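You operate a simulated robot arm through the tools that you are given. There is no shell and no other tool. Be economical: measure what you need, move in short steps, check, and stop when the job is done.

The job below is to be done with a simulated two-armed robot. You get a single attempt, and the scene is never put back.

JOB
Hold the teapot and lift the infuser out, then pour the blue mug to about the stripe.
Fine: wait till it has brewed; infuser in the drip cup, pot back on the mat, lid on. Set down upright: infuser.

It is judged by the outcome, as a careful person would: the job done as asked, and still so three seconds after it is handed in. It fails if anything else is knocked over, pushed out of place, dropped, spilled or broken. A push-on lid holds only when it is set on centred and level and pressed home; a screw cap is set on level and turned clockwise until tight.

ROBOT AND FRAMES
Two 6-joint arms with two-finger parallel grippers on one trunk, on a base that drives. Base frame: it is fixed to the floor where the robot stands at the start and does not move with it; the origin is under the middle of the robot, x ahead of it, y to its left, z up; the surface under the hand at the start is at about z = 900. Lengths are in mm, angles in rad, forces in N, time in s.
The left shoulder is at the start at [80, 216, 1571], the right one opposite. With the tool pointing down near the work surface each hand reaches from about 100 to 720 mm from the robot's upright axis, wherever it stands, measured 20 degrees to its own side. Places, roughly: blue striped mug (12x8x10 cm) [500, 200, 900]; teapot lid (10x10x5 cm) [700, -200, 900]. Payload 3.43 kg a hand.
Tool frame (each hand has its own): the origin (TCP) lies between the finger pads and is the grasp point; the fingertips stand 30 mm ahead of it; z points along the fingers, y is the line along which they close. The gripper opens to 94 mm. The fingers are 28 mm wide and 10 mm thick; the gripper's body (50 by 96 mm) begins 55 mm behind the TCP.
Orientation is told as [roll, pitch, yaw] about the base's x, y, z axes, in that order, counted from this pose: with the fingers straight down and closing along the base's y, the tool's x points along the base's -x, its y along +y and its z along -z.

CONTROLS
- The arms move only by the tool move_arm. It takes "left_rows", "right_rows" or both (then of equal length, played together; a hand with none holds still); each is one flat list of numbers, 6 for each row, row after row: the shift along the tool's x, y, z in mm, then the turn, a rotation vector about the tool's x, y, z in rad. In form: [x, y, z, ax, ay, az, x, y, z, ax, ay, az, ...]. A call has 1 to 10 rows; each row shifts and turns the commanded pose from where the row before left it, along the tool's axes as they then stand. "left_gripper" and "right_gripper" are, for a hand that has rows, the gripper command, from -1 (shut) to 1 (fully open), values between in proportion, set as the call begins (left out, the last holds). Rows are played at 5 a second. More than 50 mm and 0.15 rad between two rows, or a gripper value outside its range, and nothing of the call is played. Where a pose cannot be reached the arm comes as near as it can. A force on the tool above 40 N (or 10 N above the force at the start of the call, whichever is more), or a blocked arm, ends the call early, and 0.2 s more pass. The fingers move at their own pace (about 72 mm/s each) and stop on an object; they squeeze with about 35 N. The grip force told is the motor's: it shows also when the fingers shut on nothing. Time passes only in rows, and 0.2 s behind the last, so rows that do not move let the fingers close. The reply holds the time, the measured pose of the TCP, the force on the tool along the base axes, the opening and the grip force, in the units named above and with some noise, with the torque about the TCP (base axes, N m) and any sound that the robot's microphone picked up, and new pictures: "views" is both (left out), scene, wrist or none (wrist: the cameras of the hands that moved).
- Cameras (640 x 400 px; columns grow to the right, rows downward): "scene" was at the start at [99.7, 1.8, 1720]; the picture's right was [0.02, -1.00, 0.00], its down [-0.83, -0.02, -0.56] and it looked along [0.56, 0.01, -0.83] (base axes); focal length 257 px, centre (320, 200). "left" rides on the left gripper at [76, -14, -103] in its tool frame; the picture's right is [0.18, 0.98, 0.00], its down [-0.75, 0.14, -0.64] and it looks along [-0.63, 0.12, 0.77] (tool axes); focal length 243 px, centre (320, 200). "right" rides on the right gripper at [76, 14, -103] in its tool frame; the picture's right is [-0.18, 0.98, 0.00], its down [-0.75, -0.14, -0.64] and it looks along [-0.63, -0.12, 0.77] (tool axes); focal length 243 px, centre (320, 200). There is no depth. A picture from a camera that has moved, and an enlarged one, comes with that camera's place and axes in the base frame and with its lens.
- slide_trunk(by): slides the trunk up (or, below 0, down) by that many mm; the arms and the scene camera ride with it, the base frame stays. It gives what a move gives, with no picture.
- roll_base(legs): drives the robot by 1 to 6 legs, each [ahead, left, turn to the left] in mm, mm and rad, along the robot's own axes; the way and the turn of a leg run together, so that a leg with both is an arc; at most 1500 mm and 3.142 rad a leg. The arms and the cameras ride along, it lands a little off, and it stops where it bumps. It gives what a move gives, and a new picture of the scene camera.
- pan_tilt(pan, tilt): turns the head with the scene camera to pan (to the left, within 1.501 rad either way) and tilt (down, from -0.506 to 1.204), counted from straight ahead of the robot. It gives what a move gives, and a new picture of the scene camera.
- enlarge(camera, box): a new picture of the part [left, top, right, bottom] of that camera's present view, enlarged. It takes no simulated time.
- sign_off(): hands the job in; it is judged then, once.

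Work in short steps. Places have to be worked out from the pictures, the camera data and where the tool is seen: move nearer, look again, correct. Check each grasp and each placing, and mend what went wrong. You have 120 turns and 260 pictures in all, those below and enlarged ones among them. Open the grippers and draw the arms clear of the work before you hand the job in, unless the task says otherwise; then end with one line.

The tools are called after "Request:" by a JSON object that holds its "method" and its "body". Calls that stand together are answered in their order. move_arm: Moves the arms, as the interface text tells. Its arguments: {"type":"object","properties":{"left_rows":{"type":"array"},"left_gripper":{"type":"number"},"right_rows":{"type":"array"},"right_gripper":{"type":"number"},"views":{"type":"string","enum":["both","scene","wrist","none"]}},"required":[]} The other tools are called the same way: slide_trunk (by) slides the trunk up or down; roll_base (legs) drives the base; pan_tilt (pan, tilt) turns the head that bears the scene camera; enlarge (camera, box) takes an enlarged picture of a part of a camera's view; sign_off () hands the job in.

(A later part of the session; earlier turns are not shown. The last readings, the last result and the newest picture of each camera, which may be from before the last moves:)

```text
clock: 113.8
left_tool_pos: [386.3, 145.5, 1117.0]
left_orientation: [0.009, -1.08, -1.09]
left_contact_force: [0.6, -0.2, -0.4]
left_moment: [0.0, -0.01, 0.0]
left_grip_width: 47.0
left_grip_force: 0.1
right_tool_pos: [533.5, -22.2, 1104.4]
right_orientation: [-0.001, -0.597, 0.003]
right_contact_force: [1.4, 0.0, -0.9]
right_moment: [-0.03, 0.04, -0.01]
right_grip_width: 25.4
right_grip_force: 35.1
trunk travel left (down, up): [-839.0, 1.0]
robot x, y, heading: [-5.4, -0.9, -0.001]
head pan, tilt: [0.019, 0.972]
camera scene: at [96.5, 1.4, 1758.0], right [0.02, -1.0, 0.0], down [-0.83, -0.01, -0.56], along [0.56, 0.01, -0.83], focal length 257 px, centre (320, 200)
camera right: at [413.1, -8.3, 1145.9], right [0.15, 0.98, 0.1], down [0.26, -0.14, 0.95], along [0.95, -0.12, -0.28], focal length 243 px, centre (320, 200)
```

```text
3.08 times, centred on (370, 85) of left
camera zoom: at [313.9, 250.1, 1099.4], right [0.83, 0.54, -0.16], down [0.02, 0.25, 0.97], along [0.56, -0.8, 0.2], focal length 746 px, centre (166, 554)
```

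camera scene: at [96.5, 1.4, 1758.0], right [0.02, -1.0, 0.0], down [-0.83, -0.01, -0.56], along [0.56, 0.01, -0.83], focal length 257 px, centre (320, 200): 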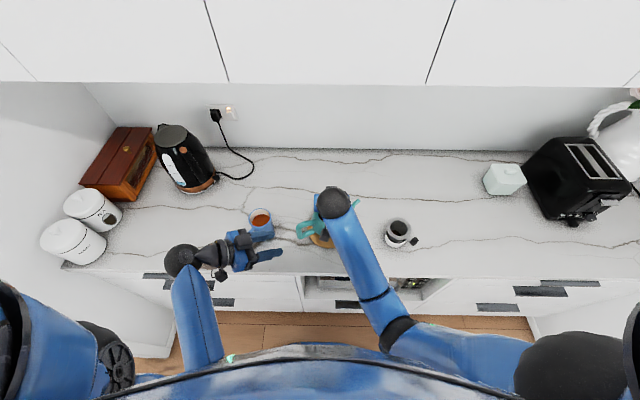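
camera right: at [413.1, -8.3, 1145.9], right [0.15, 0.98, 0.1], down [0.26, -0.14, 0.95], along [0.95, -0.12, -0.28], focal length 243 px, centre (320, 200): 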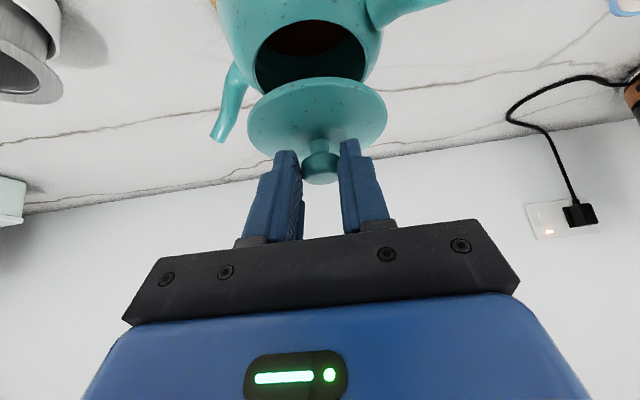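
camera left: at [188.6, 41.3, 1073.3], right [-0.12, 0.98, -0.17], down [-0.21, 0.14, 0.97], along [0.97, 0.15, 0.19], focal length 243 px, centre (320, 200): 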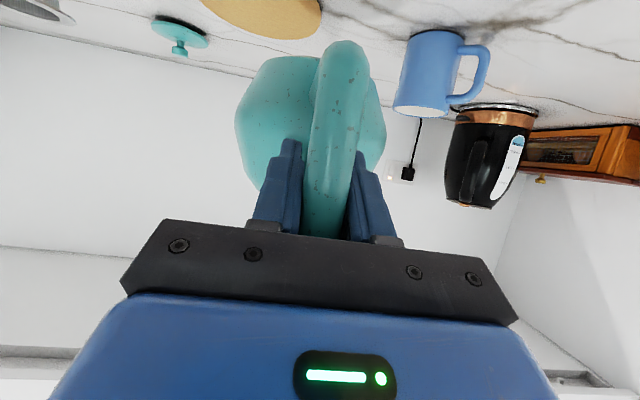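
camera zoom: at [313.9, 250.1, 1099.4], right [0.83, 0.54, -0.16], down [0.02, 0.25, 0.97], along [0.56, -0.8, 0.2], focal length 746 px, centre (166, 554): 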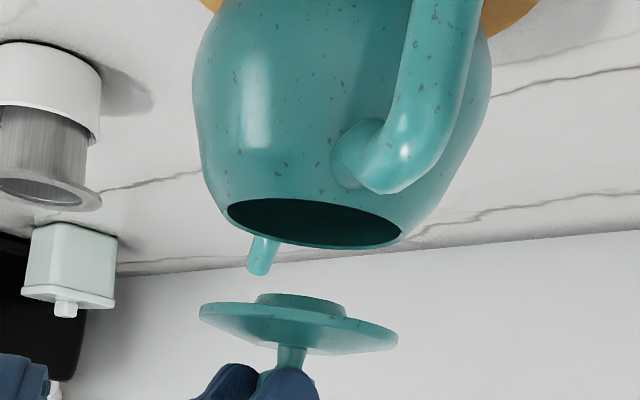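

The alignment is within about 2 mm. I'll lower 22 mm with a small −1.5 mm x correction and re-measure close to the rim.

Request:
{"method": "move_arm", "body": {"right_rows": [4.5, 0.2, 5.8, 0, 0, 0, 4.5, 0.2, 5.8, 0, 0, 0, 4.5, 0.1, 5.8, 0, 0, 0, 0, 0, 0, 0, 0, 0], "views": "none"}}

Request:
{"method": "enlarge", "body": {"camera": "right", "box": [200, 0, 440, 190]}}

Request:
{"method": "enlarge", "body": {"camera": "left", "box": [310, 30, 430, 140]}}

```text
clock: 114.8
left_tool_pos: [384.9, 144.8, 1118.7]
left_orientation: [0.008, -1.083, -1.091]
left_contact_force: [0.2, 0.7, 0.1]
left_moment: [0.01, 0.0, -0.02]
left_grip_width: 47.0
left_grip_force: 0.1
right_tool_pos: [532.1, -21.2, 1081.3]
right_orientation: [0.0, -0.597, 0.002]
right_contact_force: [0.3, 0.5, -0.7]
right_moment: [0.02, 0.01, 0.01]
right_grip_width: 25.6
right_grip_force: 35.3
trunk travel left (down, up): [-839.0, 1.0]
robot x, y, heading: [-5.9, 1.0, -0.002]
head pan, tilt: [0.019, 0.972]
```

```text
2.11 times, centred on (320, 95) of right
camera zoom: at [411.6, -7.6, 1124.1], right [0.15, 0.98, 0.1], down [0.26, -0.14, 0.95], along [0.95, -0.12, -0.28], focal length 511 px, centre (320, 421)
```

zoom: 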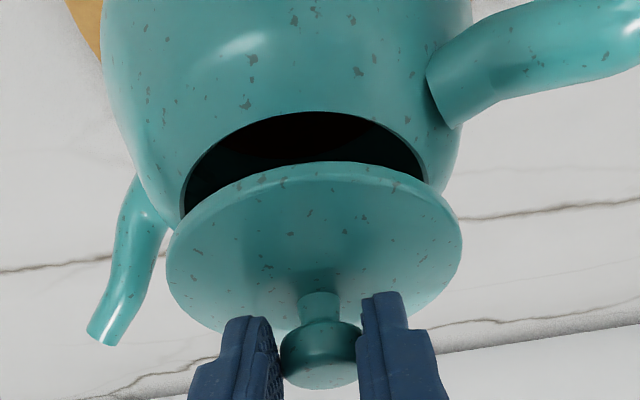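

```text
3.64 times, centred on (370, 85) of left
camera zoom: at [313.6, 250.3, 1099.4], right [0.83, 0.54, -0.16], down [0.02, 0.25, 0.97], along [0.56, -0.8, 0.2], focal length 882 px, centre (138, 618)
```

zoom: 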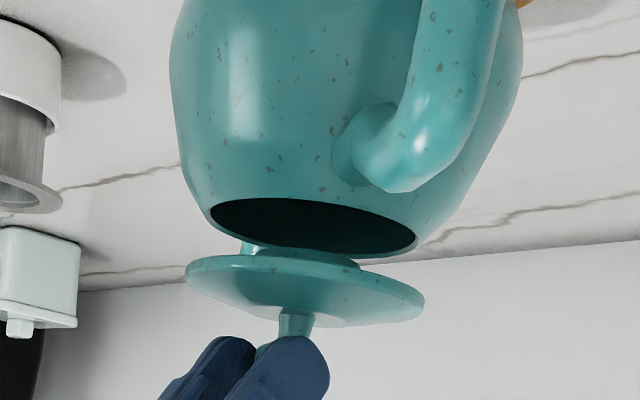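

Both views agree the lid is centred within about 1 mm. Lowering in small steps until contact.

Request:
{"method": "move_arm", "body": {"right_rows": [2.3, 0, 3.3, 0, 0, 0, 2.3, 0, 3.3, 0, 0, 0, 1.7, 0, 2.5, 0, 0, 0, 0, 0, 0, 0, 0, 0], "views": "none"}}

Request:
{"method": "enlarge", "body": {"camera": "right", "box": [200, 0, 440, 190]}}

Request:
{"method": "enlarge", "body": {"camera": "left", "box": [310, 30, 430, 140]}}

```text
clock: 115.8
left_tool_pos: [385.8, 145.0, 1119.0]
left_orientation: [0.009, -1.082, -1.091]
left_contact_force: [0.0, 0.1, 0.8]
left_moment: [-0.02, -0.01, -0.01]
left_grip_width: 47.2
left_grip_force: 0.1
right_tool_pos: [531.9, -21.6, 1073.0]
right_orientation: [0.0, -0.597, 0.001]
right_contact_force: [0.0, 0.3, 0.2]
right_moment: [0.01, -0.01, 0.02]
right_grip_width: 25.5
right_grip_force: 35.1
trunk travel left (down, up): [-839.0, 1.0]
robot x, y, heading: [-3.4, 1.1, -0.003]
head pan, tilt: [0.019, 0.972]
```

```text
2.11 times, centred on (320, 95) of right
camera zoom: at [411.7, -7.2, 1113.6], right [0.15, 0.98, 0.1], down [0.26, -0.14, 0.95], along [0.95, -0.12, -0.28], focal length 511 px, centre (320, 421)
```

zoom: 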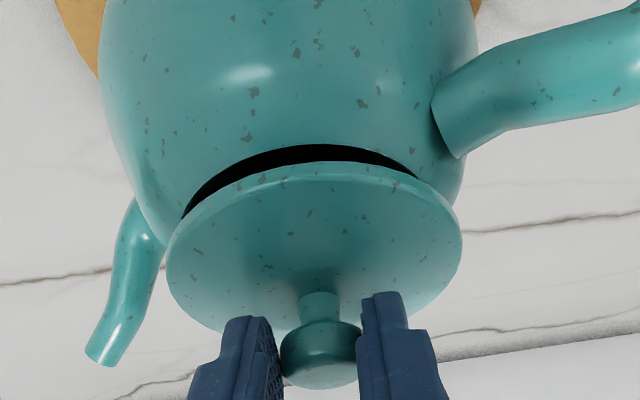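

```text
3.64 times, centred on (370, 85) of left
camera zoom: at [313.7, 250.2, 1099.4], right [0.83, 0.54, -0.16], down [0.02, 0.25, 0.97], along [0.56, -0.8, 0.2], focal length 882 px, centre (138, 618)
```

zoom: 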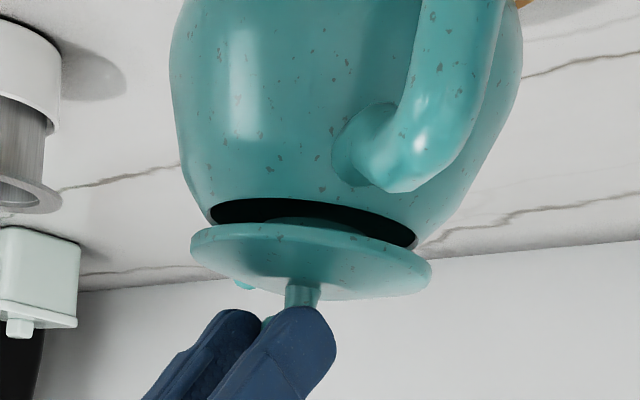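

It's still centred, with no contact yet. I'll continue down 8 mm with −1 mm in x.

Request:
{"method": "move_arm", "body": {"right_rows": [2.5, 0, 1.9, 0, 0, 0, 1.7, 0, 2.5, 0, 0, 0, 1.1, 0, 1.7, 0, 0, 0, 0, 0, 0, 0, 0, 0], "views": "none"}}

Request:
{"method": "enlarge", "body": {"camera": "right", "box": [200, 0, 440, 190]}}

Request:
{"method": "enlarge", "body": {"camera": "left", "box": [310, 30, 430, 140]}}

```text
clock: 116.8
left_tool_pos: [386.5, 145.2, 1117.7]
left_orientation: [0.008, -1.081, -1.091]
left_contact_force: [-0.6, -0.4, 0.8]
left_moment: [0.03, 0.03, 0.01]
left_grip_width: 46.9
left_grip_force: 0.1
right_tool_pos: [530.5, -21.4, 1063.6]
right_orientation: [-0.001, -0.596, 0.002]
right_contact_force: [-0.1, -0.2, -0.5]
right_moment: [0.02, 0.02, 0.04]
right_grip_width: 25.4
right_grip_force: 35.3
trunk travel left (down, up): [-839.0, 1.0]
robot x, y, heading: [-4.0, -0.3, -0.002]
head pan, tilt: [0.019, 0.972]
```

```text
2.11 times, centred on (320, 95) of right
camera zoom: at [410.2, -7.4, 1105.8], right [0.15, 0.98, 0.1], down [0.26, -0.14, 0.95], along [0.95, -0.12, -0.28], focal length 511 px, centre (320, 421)
```

zoom: 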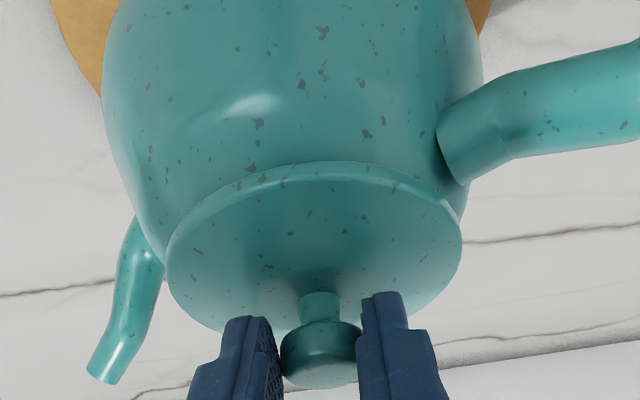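

```text
3.64 times, centred on (370, 85) of left
camera zoom: at [313.6, 250.2, 1099.4], right [0.83, 0.54, -0.16], down [0.02, 0.25, 0.97], along [0.56, -0.8, 0.2], focal length 882 px, centre (138, 618)
```

zoom: 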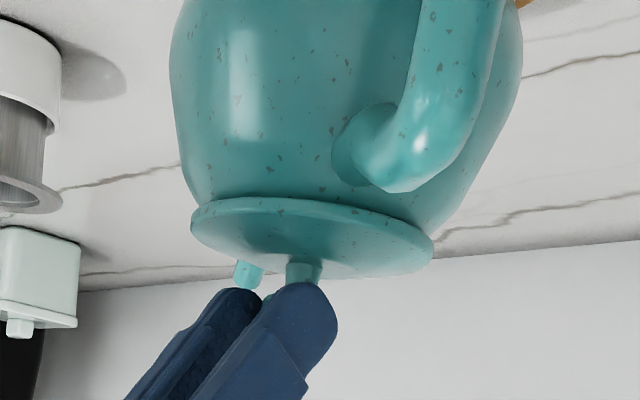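

The disc is nearly at the rim and centred. I'll keep pressing down in 2 mm steps and watch the force.

Request:
{"method": "move_arm", "body": {"right_rows": [1.1, 0, 1.65, 0, 0, 0, 1.1, 0, 1.65, 0, 0, 0, 0, 0, 0, 0, 0, 0], "views": "none"}}

Request:
{"method": "move_arm", "body": {"right_rows": [1.1, 0, 1.65, 0, 0, 0, 0, 0, 0, 0, 0, 0], "views": "none"}}

Request:
{"method": "enlarge", "body": {"camera": "left", "box": [310, 30, 430, 140]}}

```text
clock: 117.5
left_tool_pos: [385.9, 145.5, 1119.3]
left_orientation: [0.009, -1.082, -1.092]
left_contact_force: [0.2, -0.2, 0.4]
left_moment: [-0.01, 0.0, 0.0]
left_grip_width: 46.9
left_grip_force: 0.0
right_tool_pos: [531.4, -21.6, 1061.8]
right_orientation: [0.002, -0.603, 0.002]
right_contact_force: [0.1, -1.0, 10.8]
right_moment: [-0.18, -0.08, -0.01]
right_grip_width: 25.4
right_grip_force: 35.5
trunk travel left (down, up): [-839.0, 1.0]
robot x, y, heading: [-3.7, -1.2, -0.002]
head pan, tilt: [0.019, 0.972]
```

```text
clock: 118.2
left_tool_pos: [384.7, 145.1, 1120.4]
left_orientation: [0.015, -1.083, -1.096]
left_contact_force: [0.2, 0.0, 0.2]
left_moment: [0.02, -0.05, 0.02]
left_grip_width: 47.2
left_grip_force: 0.1
right_tool_pos: [531.6, -21.6, 1061.6]
right_orientation: [0.004, -0.606, 0.0]
right_contact_force: [2.7, -1.2, 24.5]
right_moment: [-0.15, -0.47, -0.06]
right_grip_width: 25.6
right_grip_force: 34.7
trunk travel left (down, up): [-839.0, 1.0]
robot x, y, heading: [-4.1, 1.2, -0.002]
head pan, tilt: [0.019, 0.972]
```

```text
3.64 times, centred on (370, 85) of left
camera zoom: at [311.6, 250.2, 1100.4], right [0.83, 0.54, -0.16], down [0.02, 0.25, 0.97], along [0.56, -0.8, 0.2], focal length 882 px, centre (138, 618)
```

zoom: 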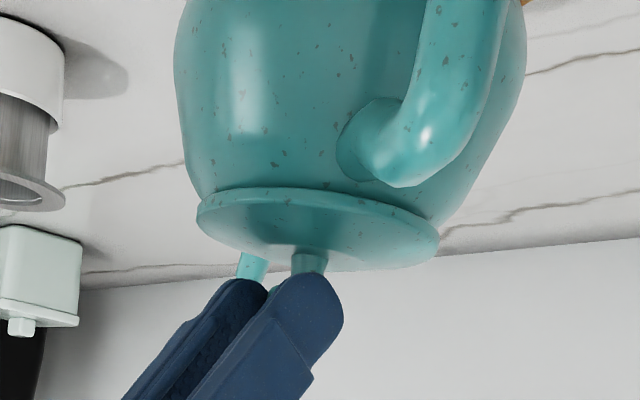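

Seated at z≈1061.7 with 24 N on it, and the disc looks flush. I'll press a touch more (staying under 40 N) to be sure it is home.

Request:
{"method": "move_arm", "body": {"right_rows": [0.6, 0, 0.8, 0, 0, 0, 0, 0, 0, 0, 0, 0, 0, 0, 0, 0, 0, 0], "views": "none"}}

Request:
{"method": "enlarge", "body": {"camera": "left", "box": [320, 60, 400, 120]}}

Request:
{"method": "enlarge", "body": {"camera": "right", "box": [200, 0, 440, 190]}}

```text
clock: 119.0
left_tool_pos: [384.1, 144.6, 1119.5]
left_orientation: [0.014, -1.083, -1.093]
left_contact_force: [0.6, 0.9, -0.1]
left_moment: [-0.01, 0.01, 0.03]
left_grip_width: 47.1
left_grip_force: 0.1
right_tool_pos: [529.1, -21.3, 1060.2]
right_orientation: [0.004, -0.605, 0.001]
right_contact_force: [4.5, -1.5, 30.5]
right_moment: [-0.18, -0.87, 0.01]
right_grip_width: 25.6
right_grip_force: 35.1
trunk travel left (down, up): [-839.0, 1.0]
robot x, y, heading: [-3.8, -1.1, 0.001]
head pan, tilt: [0.019, 0.972]
```

```text
6.67 times, centred on (360, 90) of left
camera zoom: at [311.4, 250.1, 1100.3], right [0.83, 0.54, -0.16], down [0.02, 0.25, 0.97], along [0.56, -0.8, 0.2], focal length 1618 px, centre (53, 933)
```

zoom: 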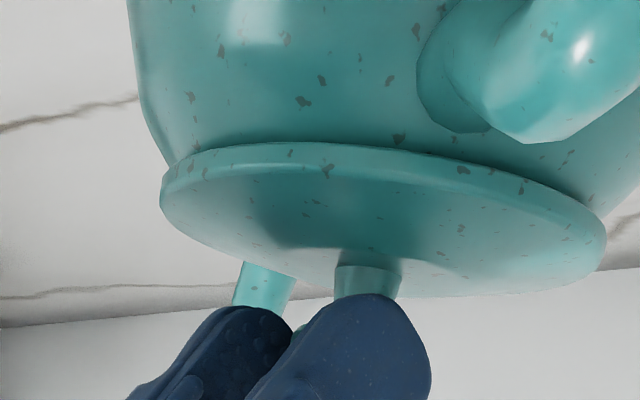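

```text
2.11 times, centred on (320, 95) of right
camera zoom: at [409.1, -7.0, 1101.6], right [0.15, 0.98, 0.11], down [0.25, -0.14, 0.96], along [0.96, -0.12, -0.27], focal length 511 px, centre (320, 421)
```

zoom: 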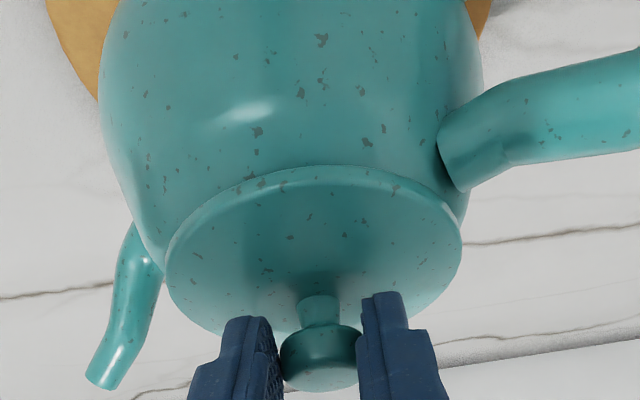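

The lid is flush all round at 30 N. I'll ease off the press by about 2.5 mm of command and open the gripper.

Request:
{"method": "move_arm", "body": {"right_rows": [-1.2, 0, -1.7, 0, 0, 0, 0, 0, 0, 0, 0, 0], "views": "none"}}

Request:
{"method": "move_arm", "body": {"right_rows": [0, 0, 0, 0, 0, 0, 0, 0, 0, 0, 0, 0, 0, 0, 0, 0, 0, 0], "right_gripper": 0.0, "views": "none"}}

Request:
{"method": "enlarge", "body": {"camera": "left", "box": [320, 60, 400, 120]}}

Request:
{"method": "enlarge", "body": {"camera": "right", "box": [200, 0, 440, 190]}}

```text
clock: 119.5
left_tool_pos: [384.7, 144.7, 1118.8]
left_orientation: [0.011, -1.082, -1.095]
left_contact_force: [0.1, -0.9, -0.9]
left_moment: [0.01, 0.01, 0.03]
left_grip_width: 46.8
left_grip_force: 0.0
right_tool_pos: [530.7, -21.4, 1061.2]
right_orientation: [0.001, -0.603, 0.001]
right_contact_force: [5.2, -0.1, 22.9]
right_moment: [-0.1, -0.97, -0.04]
right_grip_width: 25.6
right_grip_force: 34.5
trunk travel left (down, up): [-839.0, 1.0]
robot x, y, heading: [-3.7, 0.5, -0.003]
head pan, tilt: [0.019, 0.972]
```

```text
clock: 120.3
left_tool_pos: [384.9, 145.2, 1119.0]
left_orientation: [0.01, -1.083, -1.091]
left_contact_force: [0.6, -0.8, -0.2]
left_moment: [0.0, -0.01, -0.03]
left_grip_width: 47.0
left_grip_force: 0.0
right_tool_pos: [531.0, -22.2, 1058.6]
right_orientation: [0.001, -0.597, 0.001]
right_contact_force: [-0.1, -0.3, -0.2]
right_moment: [0.0, 0.02, -0.01]
right_grip_width: 46.9
right_grip_force: 0.0
trunk travel left (down, up): [-839.0, 1.0]
robot x, y, heading: [-1.7, 1.6, 0.001]
head pan, tilt: [0.019, 0.972]
```

```text
6.67 times, centred on (360, 90) of left
camera zoom: at [313.2, 250.3, 1099.5], right [0.83, 0.54, -0.16], down [0.02, 0.25, 0.97], along [0.56, -0.8, 0.2], focal length 1618 px, centre (53, 933)
```

zoom: 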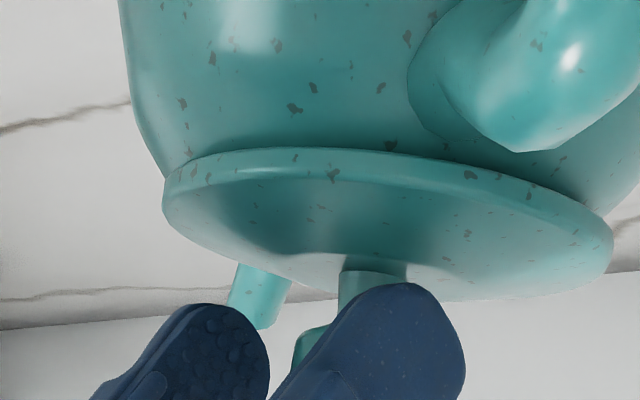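

```text
2.11 times, centred on (320, 95) of right
camera zoom: at [409.9, -7.3, 1100.6], right [0.15, 0.98, 0.1], down [0.26, -0.14, 0.95], along [0.95, -0.12, -0.28], focal length 511 px, centre (320, 421)
```

zoom: 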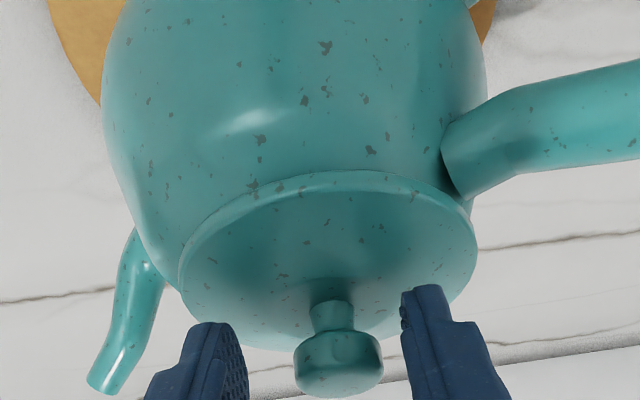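

The lid is on and flush. To be sure it's home, I'll back out, close the fingers and press straight down on top of the knob.

Request:
{"method": "move_arm", "body": {"right_rows": [0, 0, -22, 0, 0, 0, 0, 0, -22, 0, 0, 0, -8.5, 0, -12.4, 0, 0, 0, 0, 0, 0, 0, 0, 0], "views": "none"}}

Request:
{"method": "move_arm", "body": {"right_rows": [0, 0, 0, 0, 0, 0, 0, 0, 0, 0, 0, 0, 0, 0, 0, 0, 0, 0], "right_gripper": -1, "views": "wrist"}}

Request:
{"method": "enlarge", "body": {"camera": "left", "box": [300, 40, 420, 150]}}

```text
clock: 121.3
left_tool_pos: [386.4, 145.4, 1118.2]
left_orientation: [0.007, -1.081, -1.09]
left_contact_force: [-1.3, 0.4, 1.1]
left_moment: [0.02, 0.02, 0.02]
left_grip_width: 47.0
left_grip_force: 0.0
right_tool_pos: [506.7, -23.4, 1111.7]
right_orientation: [0.0, -0.597, 0.002]
right_contact_force: [0.0, 0.1, 0.1]
right_moment: [-0.01, -0.01, -0.01]
right_grip_width: 47.2
right_grip_force: 0.0
trunk travel left (down, up): [-839.0, 1.0]
robot x, y, heading: [-3.4, -1.9, 0.004]
head pan, tilt: [0.019, 0.972]
```

```text
clock: 122.2
left_tool_pos: [386.0, 146.3, 1118.3]
left_orientation: [0.009, -1.083, -1.09]
left_contact_force: [1.2, -0.1, -0.6]
left_moment: [0.02, 0.02, -0.02]
left_grip_width: 46.8
left_grip_force: 0.1
right_tool_pos: [507.5, -23.2, 1110.0]
right_orientation: [-0.001, -0.596, 0.004]
right_contact_force: [-0.1, -0.4, 0.5]
right_moment: [0.01, -0.03, -0.01]
right_grip_width: 0.0
right_grip_force: 32.9
trunk travel left (down, up): [-839.0, 1.0]
robot x, y, heading: [-3.1, 1.8, 0.003]
head pan, tilt: [0.019, 0.972]
camera right: at [386.2, -8.3, 1152.6], right [0.15, 0.98, 0.1], down [0.26, -0.14, 0.95], along [0.95, -0.12, -0.28], focal length 243 px, centre (320, 200)
```

right: 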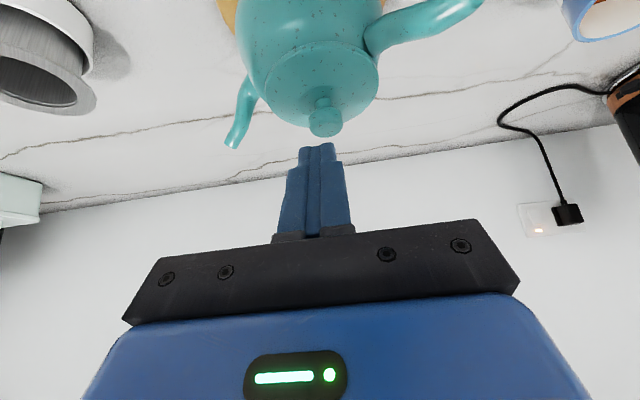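

```text
3.64 times, centred on (360, 95) of left
camera zoom: at [313.5, 250.2, 1099.5], right [0.83, 0.54, -0.16], down [0.02, 0.25, 0.97], along [0.56, -0.8, 0.2], focal length 882 px, centre (174, 582)
```

zoom: 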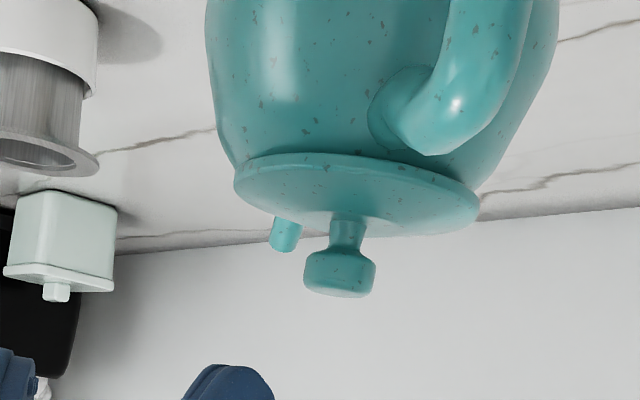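

The lid looks level and centred. I'll position over the knob and press down to about 25–30 N.

Request:
{"method": "move_arm", "body": {"right_rows": [-11, 2, 7.6, 0, 0, 0, -11, 2, 7.6, 0, 0, 0, 2.8, 0, 4.1, 0, 0, 0, 2.8, 0, 4.1, 0, 0, 0, 0, 0, 0, 0, 0, 0], "views": "none"}}

Request:
{"method": "enlarge", "body": {"camera": "left", "box": [300, 40, 420, 150]}}

Request:
{"method": "enlarge", "body": {"camera": "right", "box": [200, 0, 440, 190]}}

```text
clock: 123.3
left_tool_pos: [385.7, 146.1, 1117.9]
left_orientation: [0.009, -1.084, -1.092]
left_contact_force: [0.4, -0.2, -0.5]
left_moment: [0.03, -0.02, 0.01]
left_grip_width: 47.3
left_grip_force: 0.1
right_tool_pos: [533.6, -17.7, 1100.0]
right_orientation: [0.002, -0.597, 0.001]
right_contact_force: [0.3, -0.1, 0.3]
right_moment: [-0.01, -0.01, -0.04]
right_grip_width: 0.0
right_grip_force: 33.4
trunk travel left (down, up): [-839.0, 1.0]
robot x, y, heading: [-5.1, -0.4, -0.004]
head pan, tilt: [0.019, 0.972]
```

```text
3.64 times, centred on (360, 95) of left
camera zoom: at [313.9, 250.4, 1099.3], right [0.83, 0.54, -0.16], down [0.02, 0.25, 0.97], along [0.56, -0.8, 0.2], focal length 882 px, centre (174, 582)
```

zoom: 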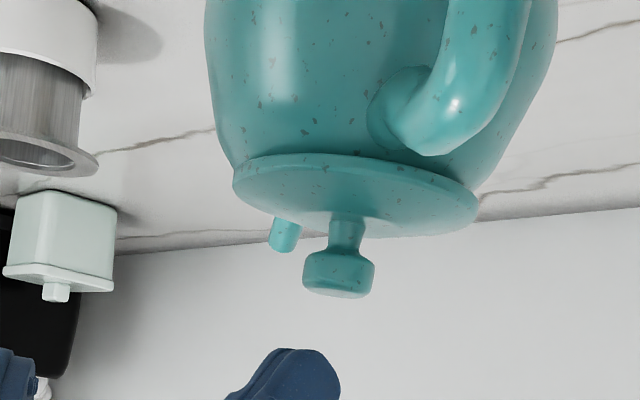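

```text
2.11 times, centred on (320, 95) of right
camera zoom: at [412.8, -3.6, 1142.0], right [0.15, 0.98, 0.1], down [0.26, -0.14, 0.95], along [0.95, -0.12, -0.28], focal length 511 px, centre (320, 421)
```

zoom: 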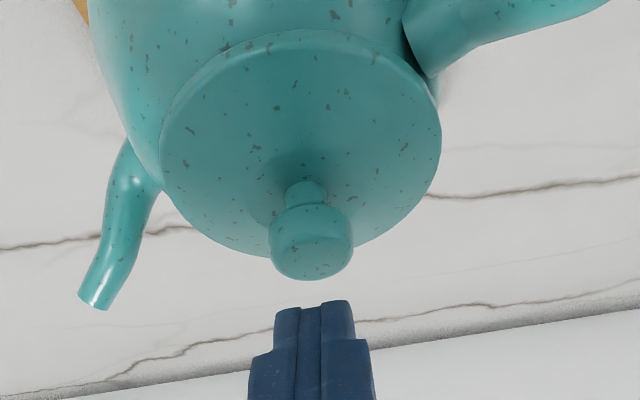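

The tip is about 20 mm above the knob and needs ~6 mm forward. I'll adjust and descend to contact.

Request:
{"method": "move_arm", "body": {"right_rows": [-5, -1, 3.4, 0, 0, 0, 3.4, 0, 4.95, 0, 0, 0, 3.4, 0, 4.95, 0, 0, 0, 2.8, 0, 4.1, 0, 0, 0, 1.4, 0, 2, 0, 0, 0, 0, 0, 0, 0, 0, 0], "views": "none"}}

Request:
{"method": "enlarge", "body": {"camera": "left", "box": [300, 40, 420, 150]}}

```text
clock: 124.8
left_tool_pos: [384.8, 145.5, 1117.5]
left_orientation: [0.012, -1.083, -1.092]
left_contact_force: [-0.5, 0.4, 0.2]
left_moment: [0.02, -0.01, -0.02]
left_grip_width: 47.1
left_grip_force: 0.0
right_tool_pos: [538.8, -20.0, 1082.7]
right_orientation: [0.003, -0.6, 0.003]
right_contact_force: [0.3, 0.3, 4.2]
right_moment: [-0.03, -0.02, -0.01]
right_grip_width: 0.0
right_grip_force: 33.1
trunk travel left (down, up): [-839.0, 1.0]
robot x, y, heading: [-1.9, 4.6, -0.001]
head pan, tilt: [0.019, 0.972]
```

```text
3.64 times, centred on (360, 95) of left
camera zoom: at [313.2, 250.2, 1099.6], right [0.83, 0.54, -0.16], down [0.02, 0.25, 0.97], along [0.56, -0.8, 0.2], focal length 882 px, centre (174, 582)
```

zoom: 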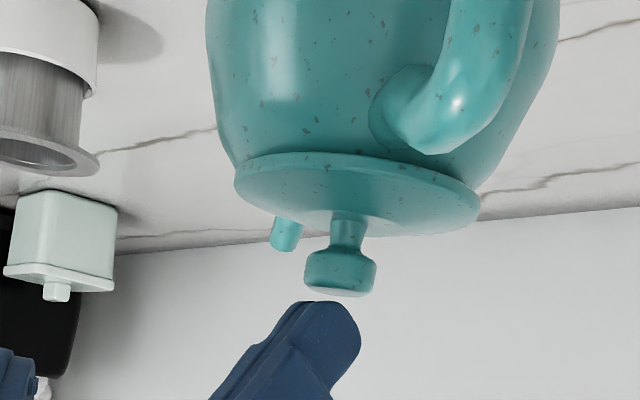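

Touching at 4 N on the knob top. I'll press 3 mm more of command.

Request:
{"method": "move_arm", "body": {"right_rows": [0.85, 0, 1.25, 0, 0, 0, 0.85, 0, 1.25, 0, 0, 0, 0.6, 0, 0.8, 0, 0, 0, 0, 0, 0, 0, 0, 0], "views": "none"}}

Request:
{"method": "enlarge", "body": {"camera": "left", "box": [300, 40, 420, 150]}}

```text
clock: 125.8
left_tool_pos: [383.3, 146.0, 1119.6]
left_orientation: [0.014, -1.083, -1.095]
left_contact_force: [0.5, 0.0, -0.2]
left_moment: [0.0, -0.03, 0.04]
left_grip_width: 46.9
left_grip_force: 0.0
right_tool_pos: [538.5, -18.9, 1080.5]
right_orientation: [0.004, -0.606, 0.0]
right_contact_force: [2.1, -0.8, 28.5]
right_moment: [-0.02, -0.24, 0.0]
right_grip_width: 0.0
right_grip_force: 32.9
trunk travel left (down, up): [-839.0, 1.0]
robot x, y, heading: [-2.4, 0.8, 0.001]
head pan, tilt: [0.019, 0.972]
```

```text
3.64 times, centred on (360, 95) of left
camera zoom: at [311.3, 250.2, 1100.5], right [0.83, 0.54, -0.16], down [0.02, 0.25, 0.97], along [0.56, -0.8, 0.2], focal length 882 px, centre (174, 582)
```

zoom: 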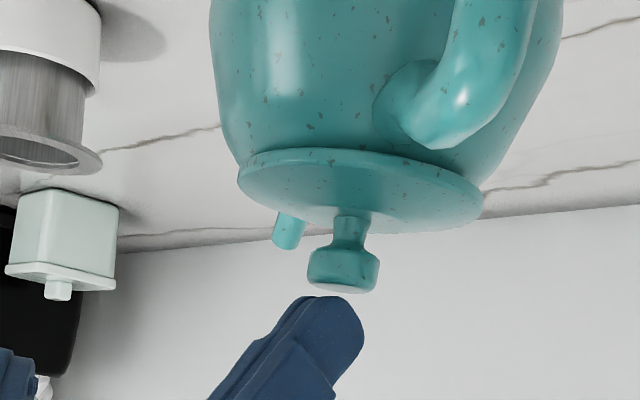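

Pressed at 28 N and the lid stays flush. Now I'll raise the right hand and draw it clear to the right and back.

Request:
{"method": "move_arm", "body": {"right_rows": [-5.6, 0, -8.2, 0, 0, 0, -8.5, 0, -12.4, 0, 0, 0, 20, -30, -13.5, 0, 0, 0, 20, -30, -13.5, 0, 0, 0, 20, -30, -13.5, 0, 0, 0, 20, -30, -13.5, 0, 0, 0, 20, -30, -13.5, 0, 0, 0], "left_rows": [0, 0, 0, 0, 0, 0, 0, 0, -20, 0, 0, 0, 0, 0, -20, 0, 0, 0, 0, 0, -20, 0, 0, 0, 0, 0, 0, 0, 0, 0, 0, 0, 0, 0, 0, 0, 0, 0, 0, 0, 0, 0], "right_gripper": 0.5, "left_gripper": 0.5, "views": "scene"}}

Request:
{"method": "enlarge", "body": {"camera": "scene", "box": [230, 160, 430, 285]}}

```text
clock: 127.3
left_tool_pos: [360.9, 190.8, 1146.1]
left_orientation: [0.013, -1.082, -1.094]
left_contact_force: [0.0, 0.3, 0.5]
left_moment: [0.01, 0.0, 0.0]
left_grip_width: 70.7
left_grip_force: 0.0
right_tool_pos: [418.0, -170.2, 1102.6]
right_orientation: [0.002, -0.598, 0.003]
right_contact_force: [0.9, -0.3, 0.2]
right_moment: [0.0, 0.0, 0.02]
right_grip_width: 70.7
right_grip_force: 0.0
trunk travel left (down, up): [-839.0, 1.0]
robot x, y, heading: [-5.1, -2.5, 0.0]
head pan, tilt: [0.019, 0.972]
camera scene: at [93.3, 0.5, 1758.2], right [0.02, -1.0, 0.0], down [-0.83, -0.01, -0.56], along [0.56, 0.01, -0.83], focal length 257 px, centre (320, 200)
```

scene: 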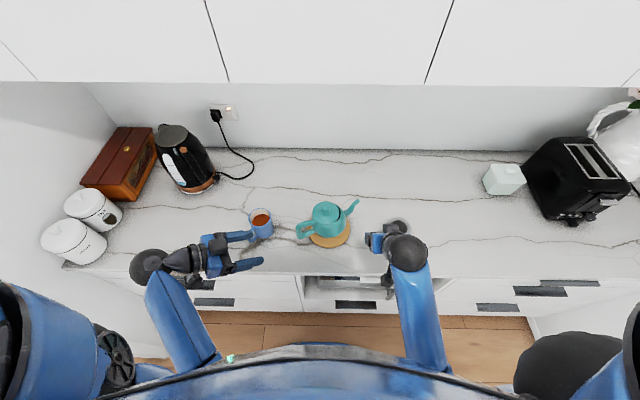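

```text
3.20 times, centred on (330, 222) of scene
camera zoom: at [93.3, 0.5, 1758.2], right [0.02, -1.0, 0.0], down [-0.83, -0.01, -0.56], along [0.56, 0.01, -0.83], focal length 823 px, centre (288, 128)
```

zoom: 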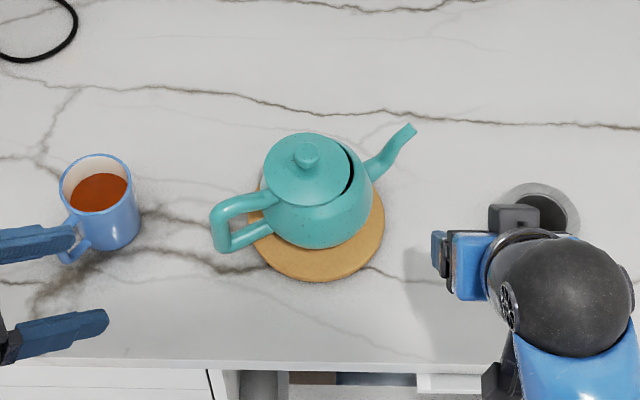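

A dark crescent shows beside the lid on the spout side. I need to look closer.

Request:
{"method": "enlarge", "body": {"camera": "scene", "box": [296, 195, 368, 240]}}

Request:
{"method": "enlarge", "body": {"camera": "left", "box": [300, 20, 440, 140]}}

Request:
{"method": "enlarge", "body": {"camera": "right", "box": [380, 0, 640, 160]}}

```text
8.89 times, centred on (332, 218) of scene
camera zoom: at [93.3, 0.5, 1758.2], right [0.02, -1.0, 0.0], down [-0.83, -0.01, -0.56], along [0.56, 0.01, -0.83], focal length 2287 px, centre (213, 44)
```

zoom: 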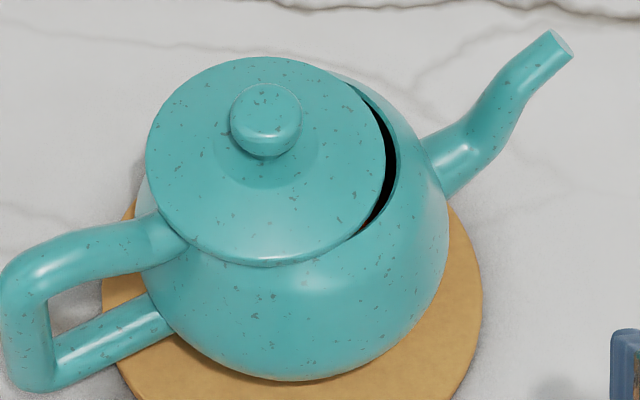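

```text
3.33 times, centred on (370, 80) of left
camera zoom: at [286.9, 296.1, 1128.1], right [0.83, 0.54, -0.16], down [0.02, 0.25, 0.97], along [0.56, -0.8, 0.2], focal length 809 px, centre (153, 600)
```

zoom: 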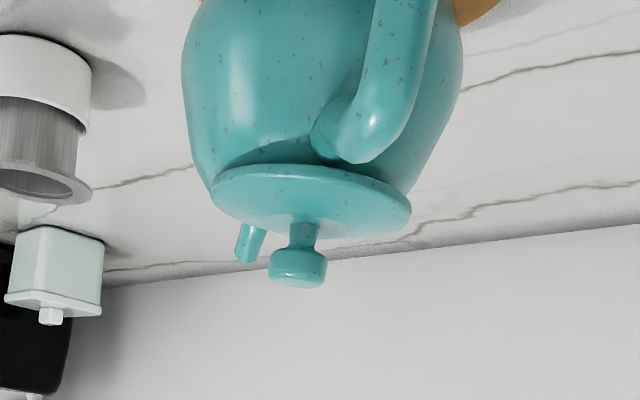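

```text
2.46 times, centred on (510, 80) of right
camera zoom: at [296.7, -155.6, 1143.7], right [0.15, 0.98, 0.11], down [0.26, -0.14, 0.95], along [0.95, -0.11, -0.28], focal length 597 px, centre (-148, 495)
```

zoom: 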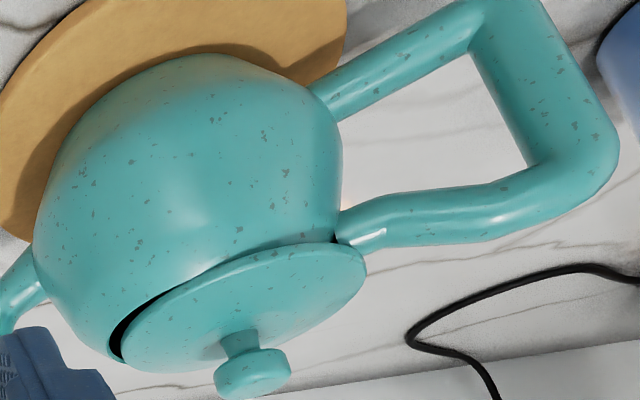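

The lid sits flush but off-centre. Compared with the opening seen earlier, it needs about 11 mm toward −y and 5 mm toward +x. I'll bring the right hand back to regrasp the knob and recentre it.

Request:
{"method": "move_arm", "body": {"right_rows": [-13.6, 30.2, 8.2, 0, 0, 0, -13.6, 30.2, 8.2, 0, 0, 0, -13.6, 30.2, 8.2, 0, 0, 0, -13.6, 30.2, 8.2, 0, 0, 0, -13.6, 30.2, 8.2, 0, 0, 0, 0, 0, 0, 0, 0, 0], "right_gripper": 0.0, "views": "none"}}

Request:
{"method": "enlarge", "body": {"camera": "right", "box": [200, 0, 440, 190]}}

Request:
{"method": "enlarge", "body": {"camera": "left", "box": [300, 20, 440, 140]}}

```text
clock: 128.8
left_tool_pos: [359.8, 191.0, 1146.1]
left_orientation: [0.011, -1.081, -1.092]
left_contact_force: [-0.1, 0.5, 0.2]
left_moment: [-0.02, 0.01, -0.01]
left_grip_width: 70.5
left_grip_force: 0.1
right_tool_pos: [497.2, -18.5, 1106.0]
right_orientation: [0.0, -0.599, 0.002]
right_contact_force: [0.3, -1.6, -1.0]
right_moment: [0.01, 0.0, -0.01]
right_grip_width: 47.2
right_grip_force: 0.0
trunk travel left (down, up): [-839.0, 1.0]
robot x, y, heading: [-4.0, -1.0, 0.001]
head pan, tilt: [0.019, 0.972]
```

```text
2.11 times, centred on (320, 95) of right
camera zoom: at [376.6, -3.5, 1148.2], right [0.15, 0.98, 0.1], down [0.26, -0.14, 0.95], along [0.95, -0.12, -0.28], focal length 511 px, centre (320, 421)
```

zoom: 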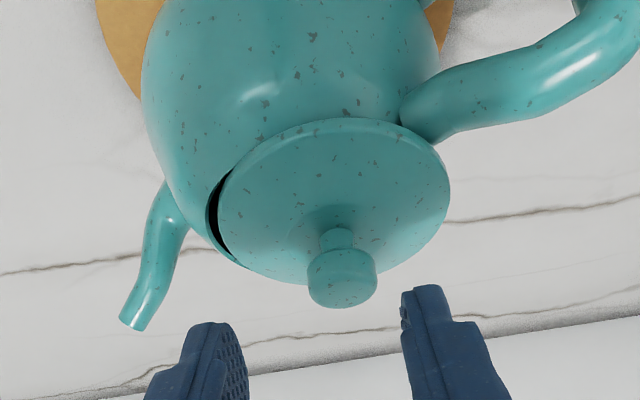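

```text
3.33 times, centred on (370, 80) of left
camera zoom: at [288.3, 296.6, 1127.5], right [0.83, 0.54, -0.16], down [0.02, 0.25, 0.97], along [0.56, -0.8, 0.2], focal length 809 px, centre (153, 600)
```

zoom: 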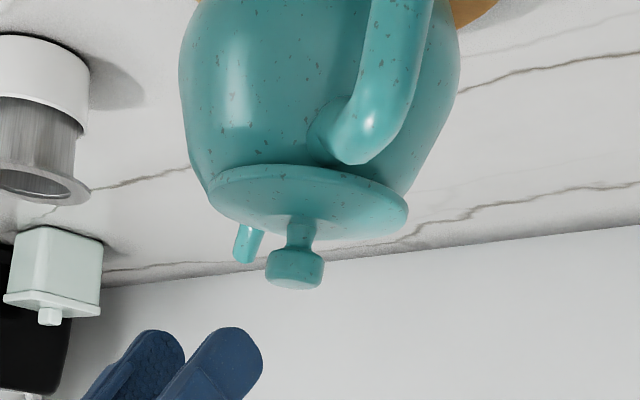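

The knob is now at about (540,-11), and the pot opening centre is about (545,-22); pressing with the tilted tip had slid it. I'll approach to regrasp it.

Request:
{"method": "move_arm", "body": {"right_rows": [-1, 7.5, 0, 0, 0, 0, 0, 0, 18, 0, 0, 0, 0, 0, 18, 0, 0, 0, 0, 0, 17, 0, 0, 0, 0, 0, 0, 0, 0, 0], "views": "none"}}

Request:
{"method": "enlarge", "body": {"camera": "right", "box": [200, 0, 440, 190]}}

```text
clock: 129.9
left_tool_pos: [361.1, 191.5, 1146.1]
left_orientation: [0.008, -1.082, -1.09]
left_contact_force: [0.2, 0.2, -0.7]
left_moment: [0.04, -0.01, 0.02]
left_grip_width: 70.6
left_grip_force: 0.1
right_tool_pos: [527.8, -10.0, 1063.6]
right_orientation: [0.0, -0.598, 0.0]
right_contact_force: [0.8, -0.2, 1.1]
right_moment: [-0.01, 0.0, -0.02]
right_grip_width: 47.2
right_grip_force: 0.0
trunk travel left (down, up): [-839.0, 1.0]
robot x, y, heading: [-3.9, 1.4, -0.005]
head pan, tilt: [0.019, 0.972]
```

```text
2.11 times, centred on (320, 95) of right
camera zoom: at [407.3, 4.2, 1105.2], right [0.15, 0.98, 0.1], down [0.26, -0.14, 0.95], along [0.95, -0.12, -0.28], focal length 511 px, centre (320, 421)
```

zoom: 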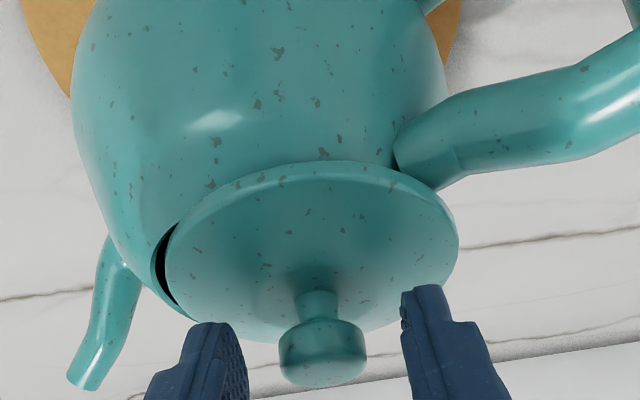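

The knob is centred between the fingers. I'll close and lift 14 mm.

Request:
{"method": "move_arm", "body": {"right_rows": [0, 0, 0, 0, 0, 0, 0, 0, 0, 0, 0, 0, 0, 0, 0, 0, 0, 0], "right_gripper": -1, "views": "none"}}

Request:
{"method": "move_arm", "body": {"right_rows": [-2.6, 0, -3.8, 0, 0, 0, -2.6, 0, -3.8, 0, 0, 0, -2.6, 0, -3.8, 0, 0, 0, 0, 0, 0, 0, 0, 0], "views": "none"}}

Request:
{"method": "enlarge", "body": {"camera": "left", "box": [300, 20, 440, 140]}}

Request:
{"method": "enlarge", "body": {"camera": "right", "box": [200, 0, 440, 190]}}

```text
clock: 130.8
left_tool_pos: [360.9, 191.7, 1146.1]
left_orientation: [0.008, -1.083, -1.092]
left_contact_force: [0.0, 0.4, -0.1]
left_moment: [0.03, -0.01, 0.0]
left_grip_width: 70.5
left_grip_force: 0.1
right_tool_pos: [528.2, -10.0, 1063.7]
right_orientation: [0.001, -0.598, 0.002]
right_contact_force: [-0.3, -0.1, 0.2]
right_moment: [-0.05, 0.03, 0.0]
right_grip_width: 25.6
right_grip_force: 35.2
trunk travel left (down, up): [-839.0, 1.0]
robot x, y, heading: [-6.0, 0.5, -0.004]
head pan, tilt: [0.019, 0.972]
```

```text
clock: 131.8
left_tool_pos: [361.5, 192.0, 1145.8]
left_orientation: [0.008, -1.081, -1.091]
left_contact_force: [0.2, -0.9, 0.4]
left_moment: [-0.01, -0.03, 0.01]
left_grip_width: 70.2
left_grip_force: 0.0
right_tool_pos: [528.4, -10.7, 1075.6]
right_orientation: [0.0, -0.595, 0.002]
right_contact_force: [0.2, -0.5, -0.3]
right_moment: [0.02, 0.02, 0.03]
right_grip_width: 25.1
right_grip_force: 34.9
trunk travel left (down, up): [-839.0, 1.0]
robot x, y, heading: [-2.3, -0.4, -0.001]
head pan, tilt: [0.019, 0.972]
```

```text
3.33 times, centred on (370, 80) of left
camera zoom: at [288.7, 296.7, 1127.3], right [0.83, 0.54, -0.16], down [0.02, 0.25, 0.97], along [0.56, -0.8, 0.2], focal length 809 px, centre (153, 600)
```

zoom: 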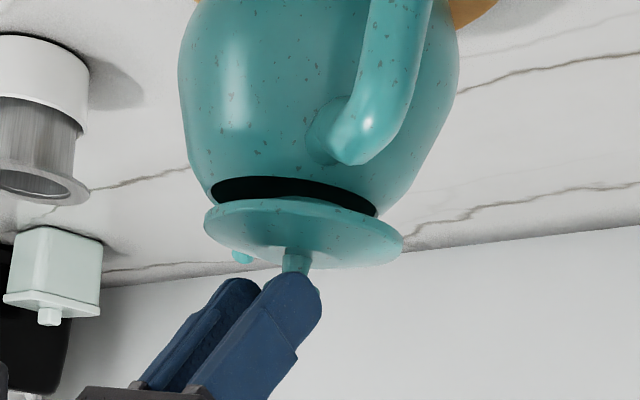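

```text
2.11 times, centred on (320, 95) of right
camera zoom: at [407.5, 4.2, 1118.4], right [0.15, 0.98, 0.1], down [0.26, -0.14, 0.95], along [0.95, -0.12, -0.28], focal length 511 px, centre (320, 421)
```

zoom: 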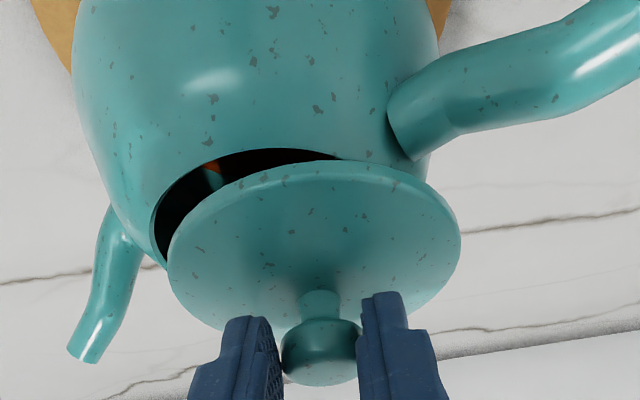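

The lid is level in the grip. I'll shift it (+4.7, −11) and compare the gaps.

Request:
{"method": "move_arm", "body": {"right_rows": [-2, -5.5, 1.3, 0, 0, 0, -2, -5.5, 1.3, 0, 0, 0, 0, 0, 0, 0, 0, 0, 0, 0, 0, 0, 0, 0], "views": "none"}}

Request:
{"method": "enlarge", "body": {"camera": "left", "box": [320, 50, 420, 125]}}

Request:
{"method": "enlarge", "body": {"camera": "right", "box": [200, 0, 440, 190]}}

Request:
{"method": "enlarge", "body": {"camera": "scene", "box": [296, 195, 368, 240]}}

```text
clock: 132.8
left_tool_pos: [361.5, 193.1, 1145.2]
left_orientation: [0.01, -1.082, -1.09]
left_contact_force: [0.0, -0.1, 0.0]
left_moment: [-0.03, -0.02, 0.03]
left_grip_width: 70.6
left_grip_force: 0.2
right_tool_pos: [534.1, -22.1, 1076.9]
right_orientation: [0.0, -0.598, 0.002]
right_contact_force: [0.4, 0.6, -1.4]
right_moment: [-0.03, 0.02, 0.01]
right_grip_width: 25.6
right_grip_force: 34.8
trunk travel left (down, up): [-839.0, 1.0]
robot x, y, heading: [-1.8, 0.2, -0.004]
head pan, tilt: [0.019, 0.972]
```

```text
5.33 times, centred on (370, 88) of left
camera zoom: at [288.6, 296.8, 1127.3], right [0.83, 0.54, -0.16], down [0.02, 0.25, 0.97], along [0.56, -0.8, 0.2], focal length 1294 px, centre (53, 800)
```

zoom: 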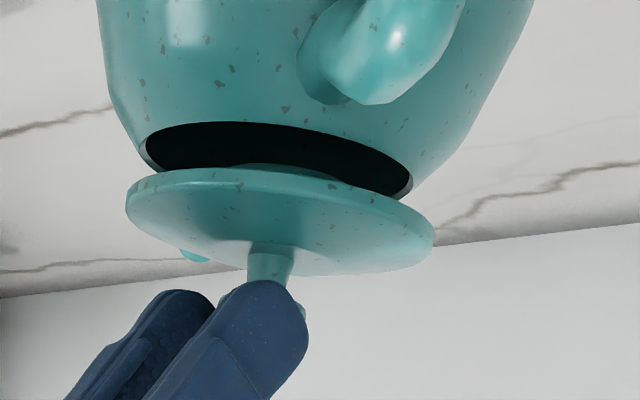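

```text
2.11 times, centred on (320, 95) of right
camera zoom: at [412.4, -6.8, 1118.0], right [0.15, 0.98, 0.1], down [0.26, -0.14, 0.95], along [0.95, -0.12, -0.28], focal length 511 px, centre (320, 421)
```

zoom: 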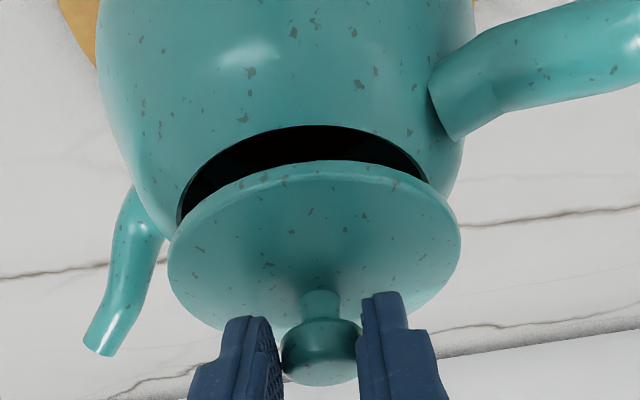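

```text
8.89 times, centred on (332, 218) of scene
camera zoom: at [96.0, 1.9, 1758.0], right [0.02, -1.0, 0.0], down [-0.83, -0.01, -0.56], along [0.56, 0.01, -0.83], focal length 2287 px, centre (213, 44)
```

zoom: 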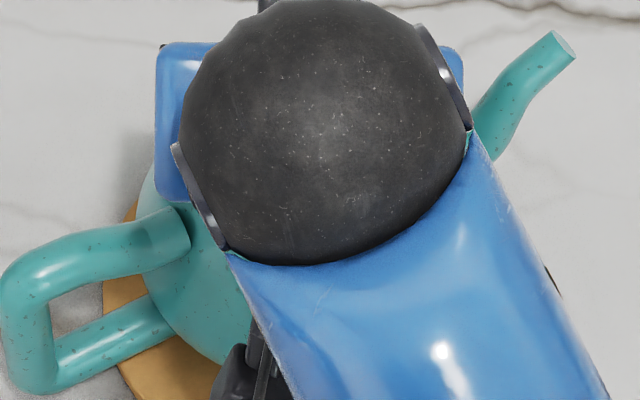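

The two wrist views suggest it's within 2–3 mm. I'll shift 1 mm more in −y, lower until contact and press by the grip.

Request:
{"method": "move_arm", "body": {"right_rows": [2.2, -0.5, 3.3, 0, 0, 0, 2.2, -0.5, 3.3, 0, 0, 0, 2.2, 0, 3.3, 0, 0, 0, 1.1, 0, 1.65, 0, 0, 0, 0, 0, 0, 0, 0, 0], "views": "none"}}

Request:
{"method": "move_arm", "body": {"right_rows": [1.1, 0, 1.65, 0, 0, 0, 0, 0, 0, 0, 0, 0], "views": "none"}}

Request:
{"method": "enlarge", "body": {"camera": "left", "box": [320, 50, 420, 125]}}

```text
clock: 133.9
left_tool_pos: [361.1, 192.4, 1145.6]
left_orientation: [0.01, -1.083, -1.093]
left_contact_force: [-0.9, 0.9, -0.7]
left_moment: [-0.04, -0.01, -0.01]
left_grip_width: 70.5
left_grip_force: 0.1
right_tool_pos: [534.4, -21.6, 1063.5]
right_orientation: [0.002, -0.6, 0.003]
right_contact_force: [0.4, -0.2, 5.1]
right_moment: [-0.13, -0.02, -0.03]
right_grip_width: 25.7
right_grip_force: 34.6
trunk travel left (down, up): [-839.0, 1.0]
robot x, y, heading: [-5.9, -1.9, -0.003]
head pan, tilt: [0.019, 0.972]
```

```text
clock: 134.6
left_tool_pos: [359.5, 190.9, 1147.2]
left_orientation: [0.012, -1.083, -1.094]
left_contact_force: [0.4, 0.1, 0.7]
left_moment: [-0.02, -0.01, 0.0]
left_grip_width: 70.8
left_grip_force: 0.0
right_tool_pos: [533.6, -22.6, 1063.7]
right_orientation: [0.002, -0.601, 0.0]
right_contact_force: [2.3, -1.2, 15.5]
right_moment: [-0.12, -0.13, -0.02]
right_grip_width: 25.6
right_grip_force: 35.5
trunk travel left (down, up): [-839.0, 1.0]
robot x, y, heading: [-1.0, -2.1, -0.002]
head pan, tilt: [0.019, 0.972]
```

```text
5.33 times, centred on (370, 88) of left
camera zoom: at [287.3, 296.7, 1128.0], right [0.83, 0.54, -0.16], down [0.02, 0.25, 0.97], along [0.56, -0.8, 0.2], focal length 1294 px, centre (53, 800)
```

zoom: 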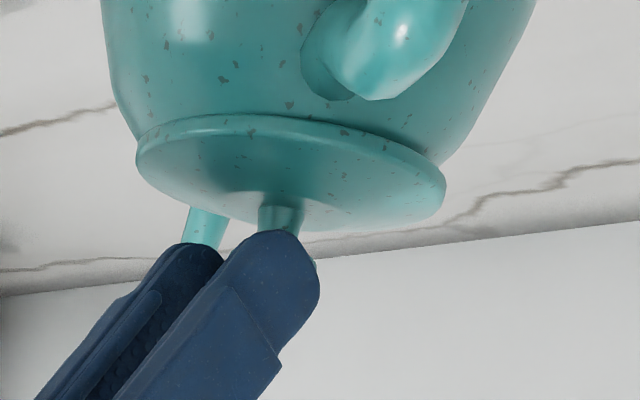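

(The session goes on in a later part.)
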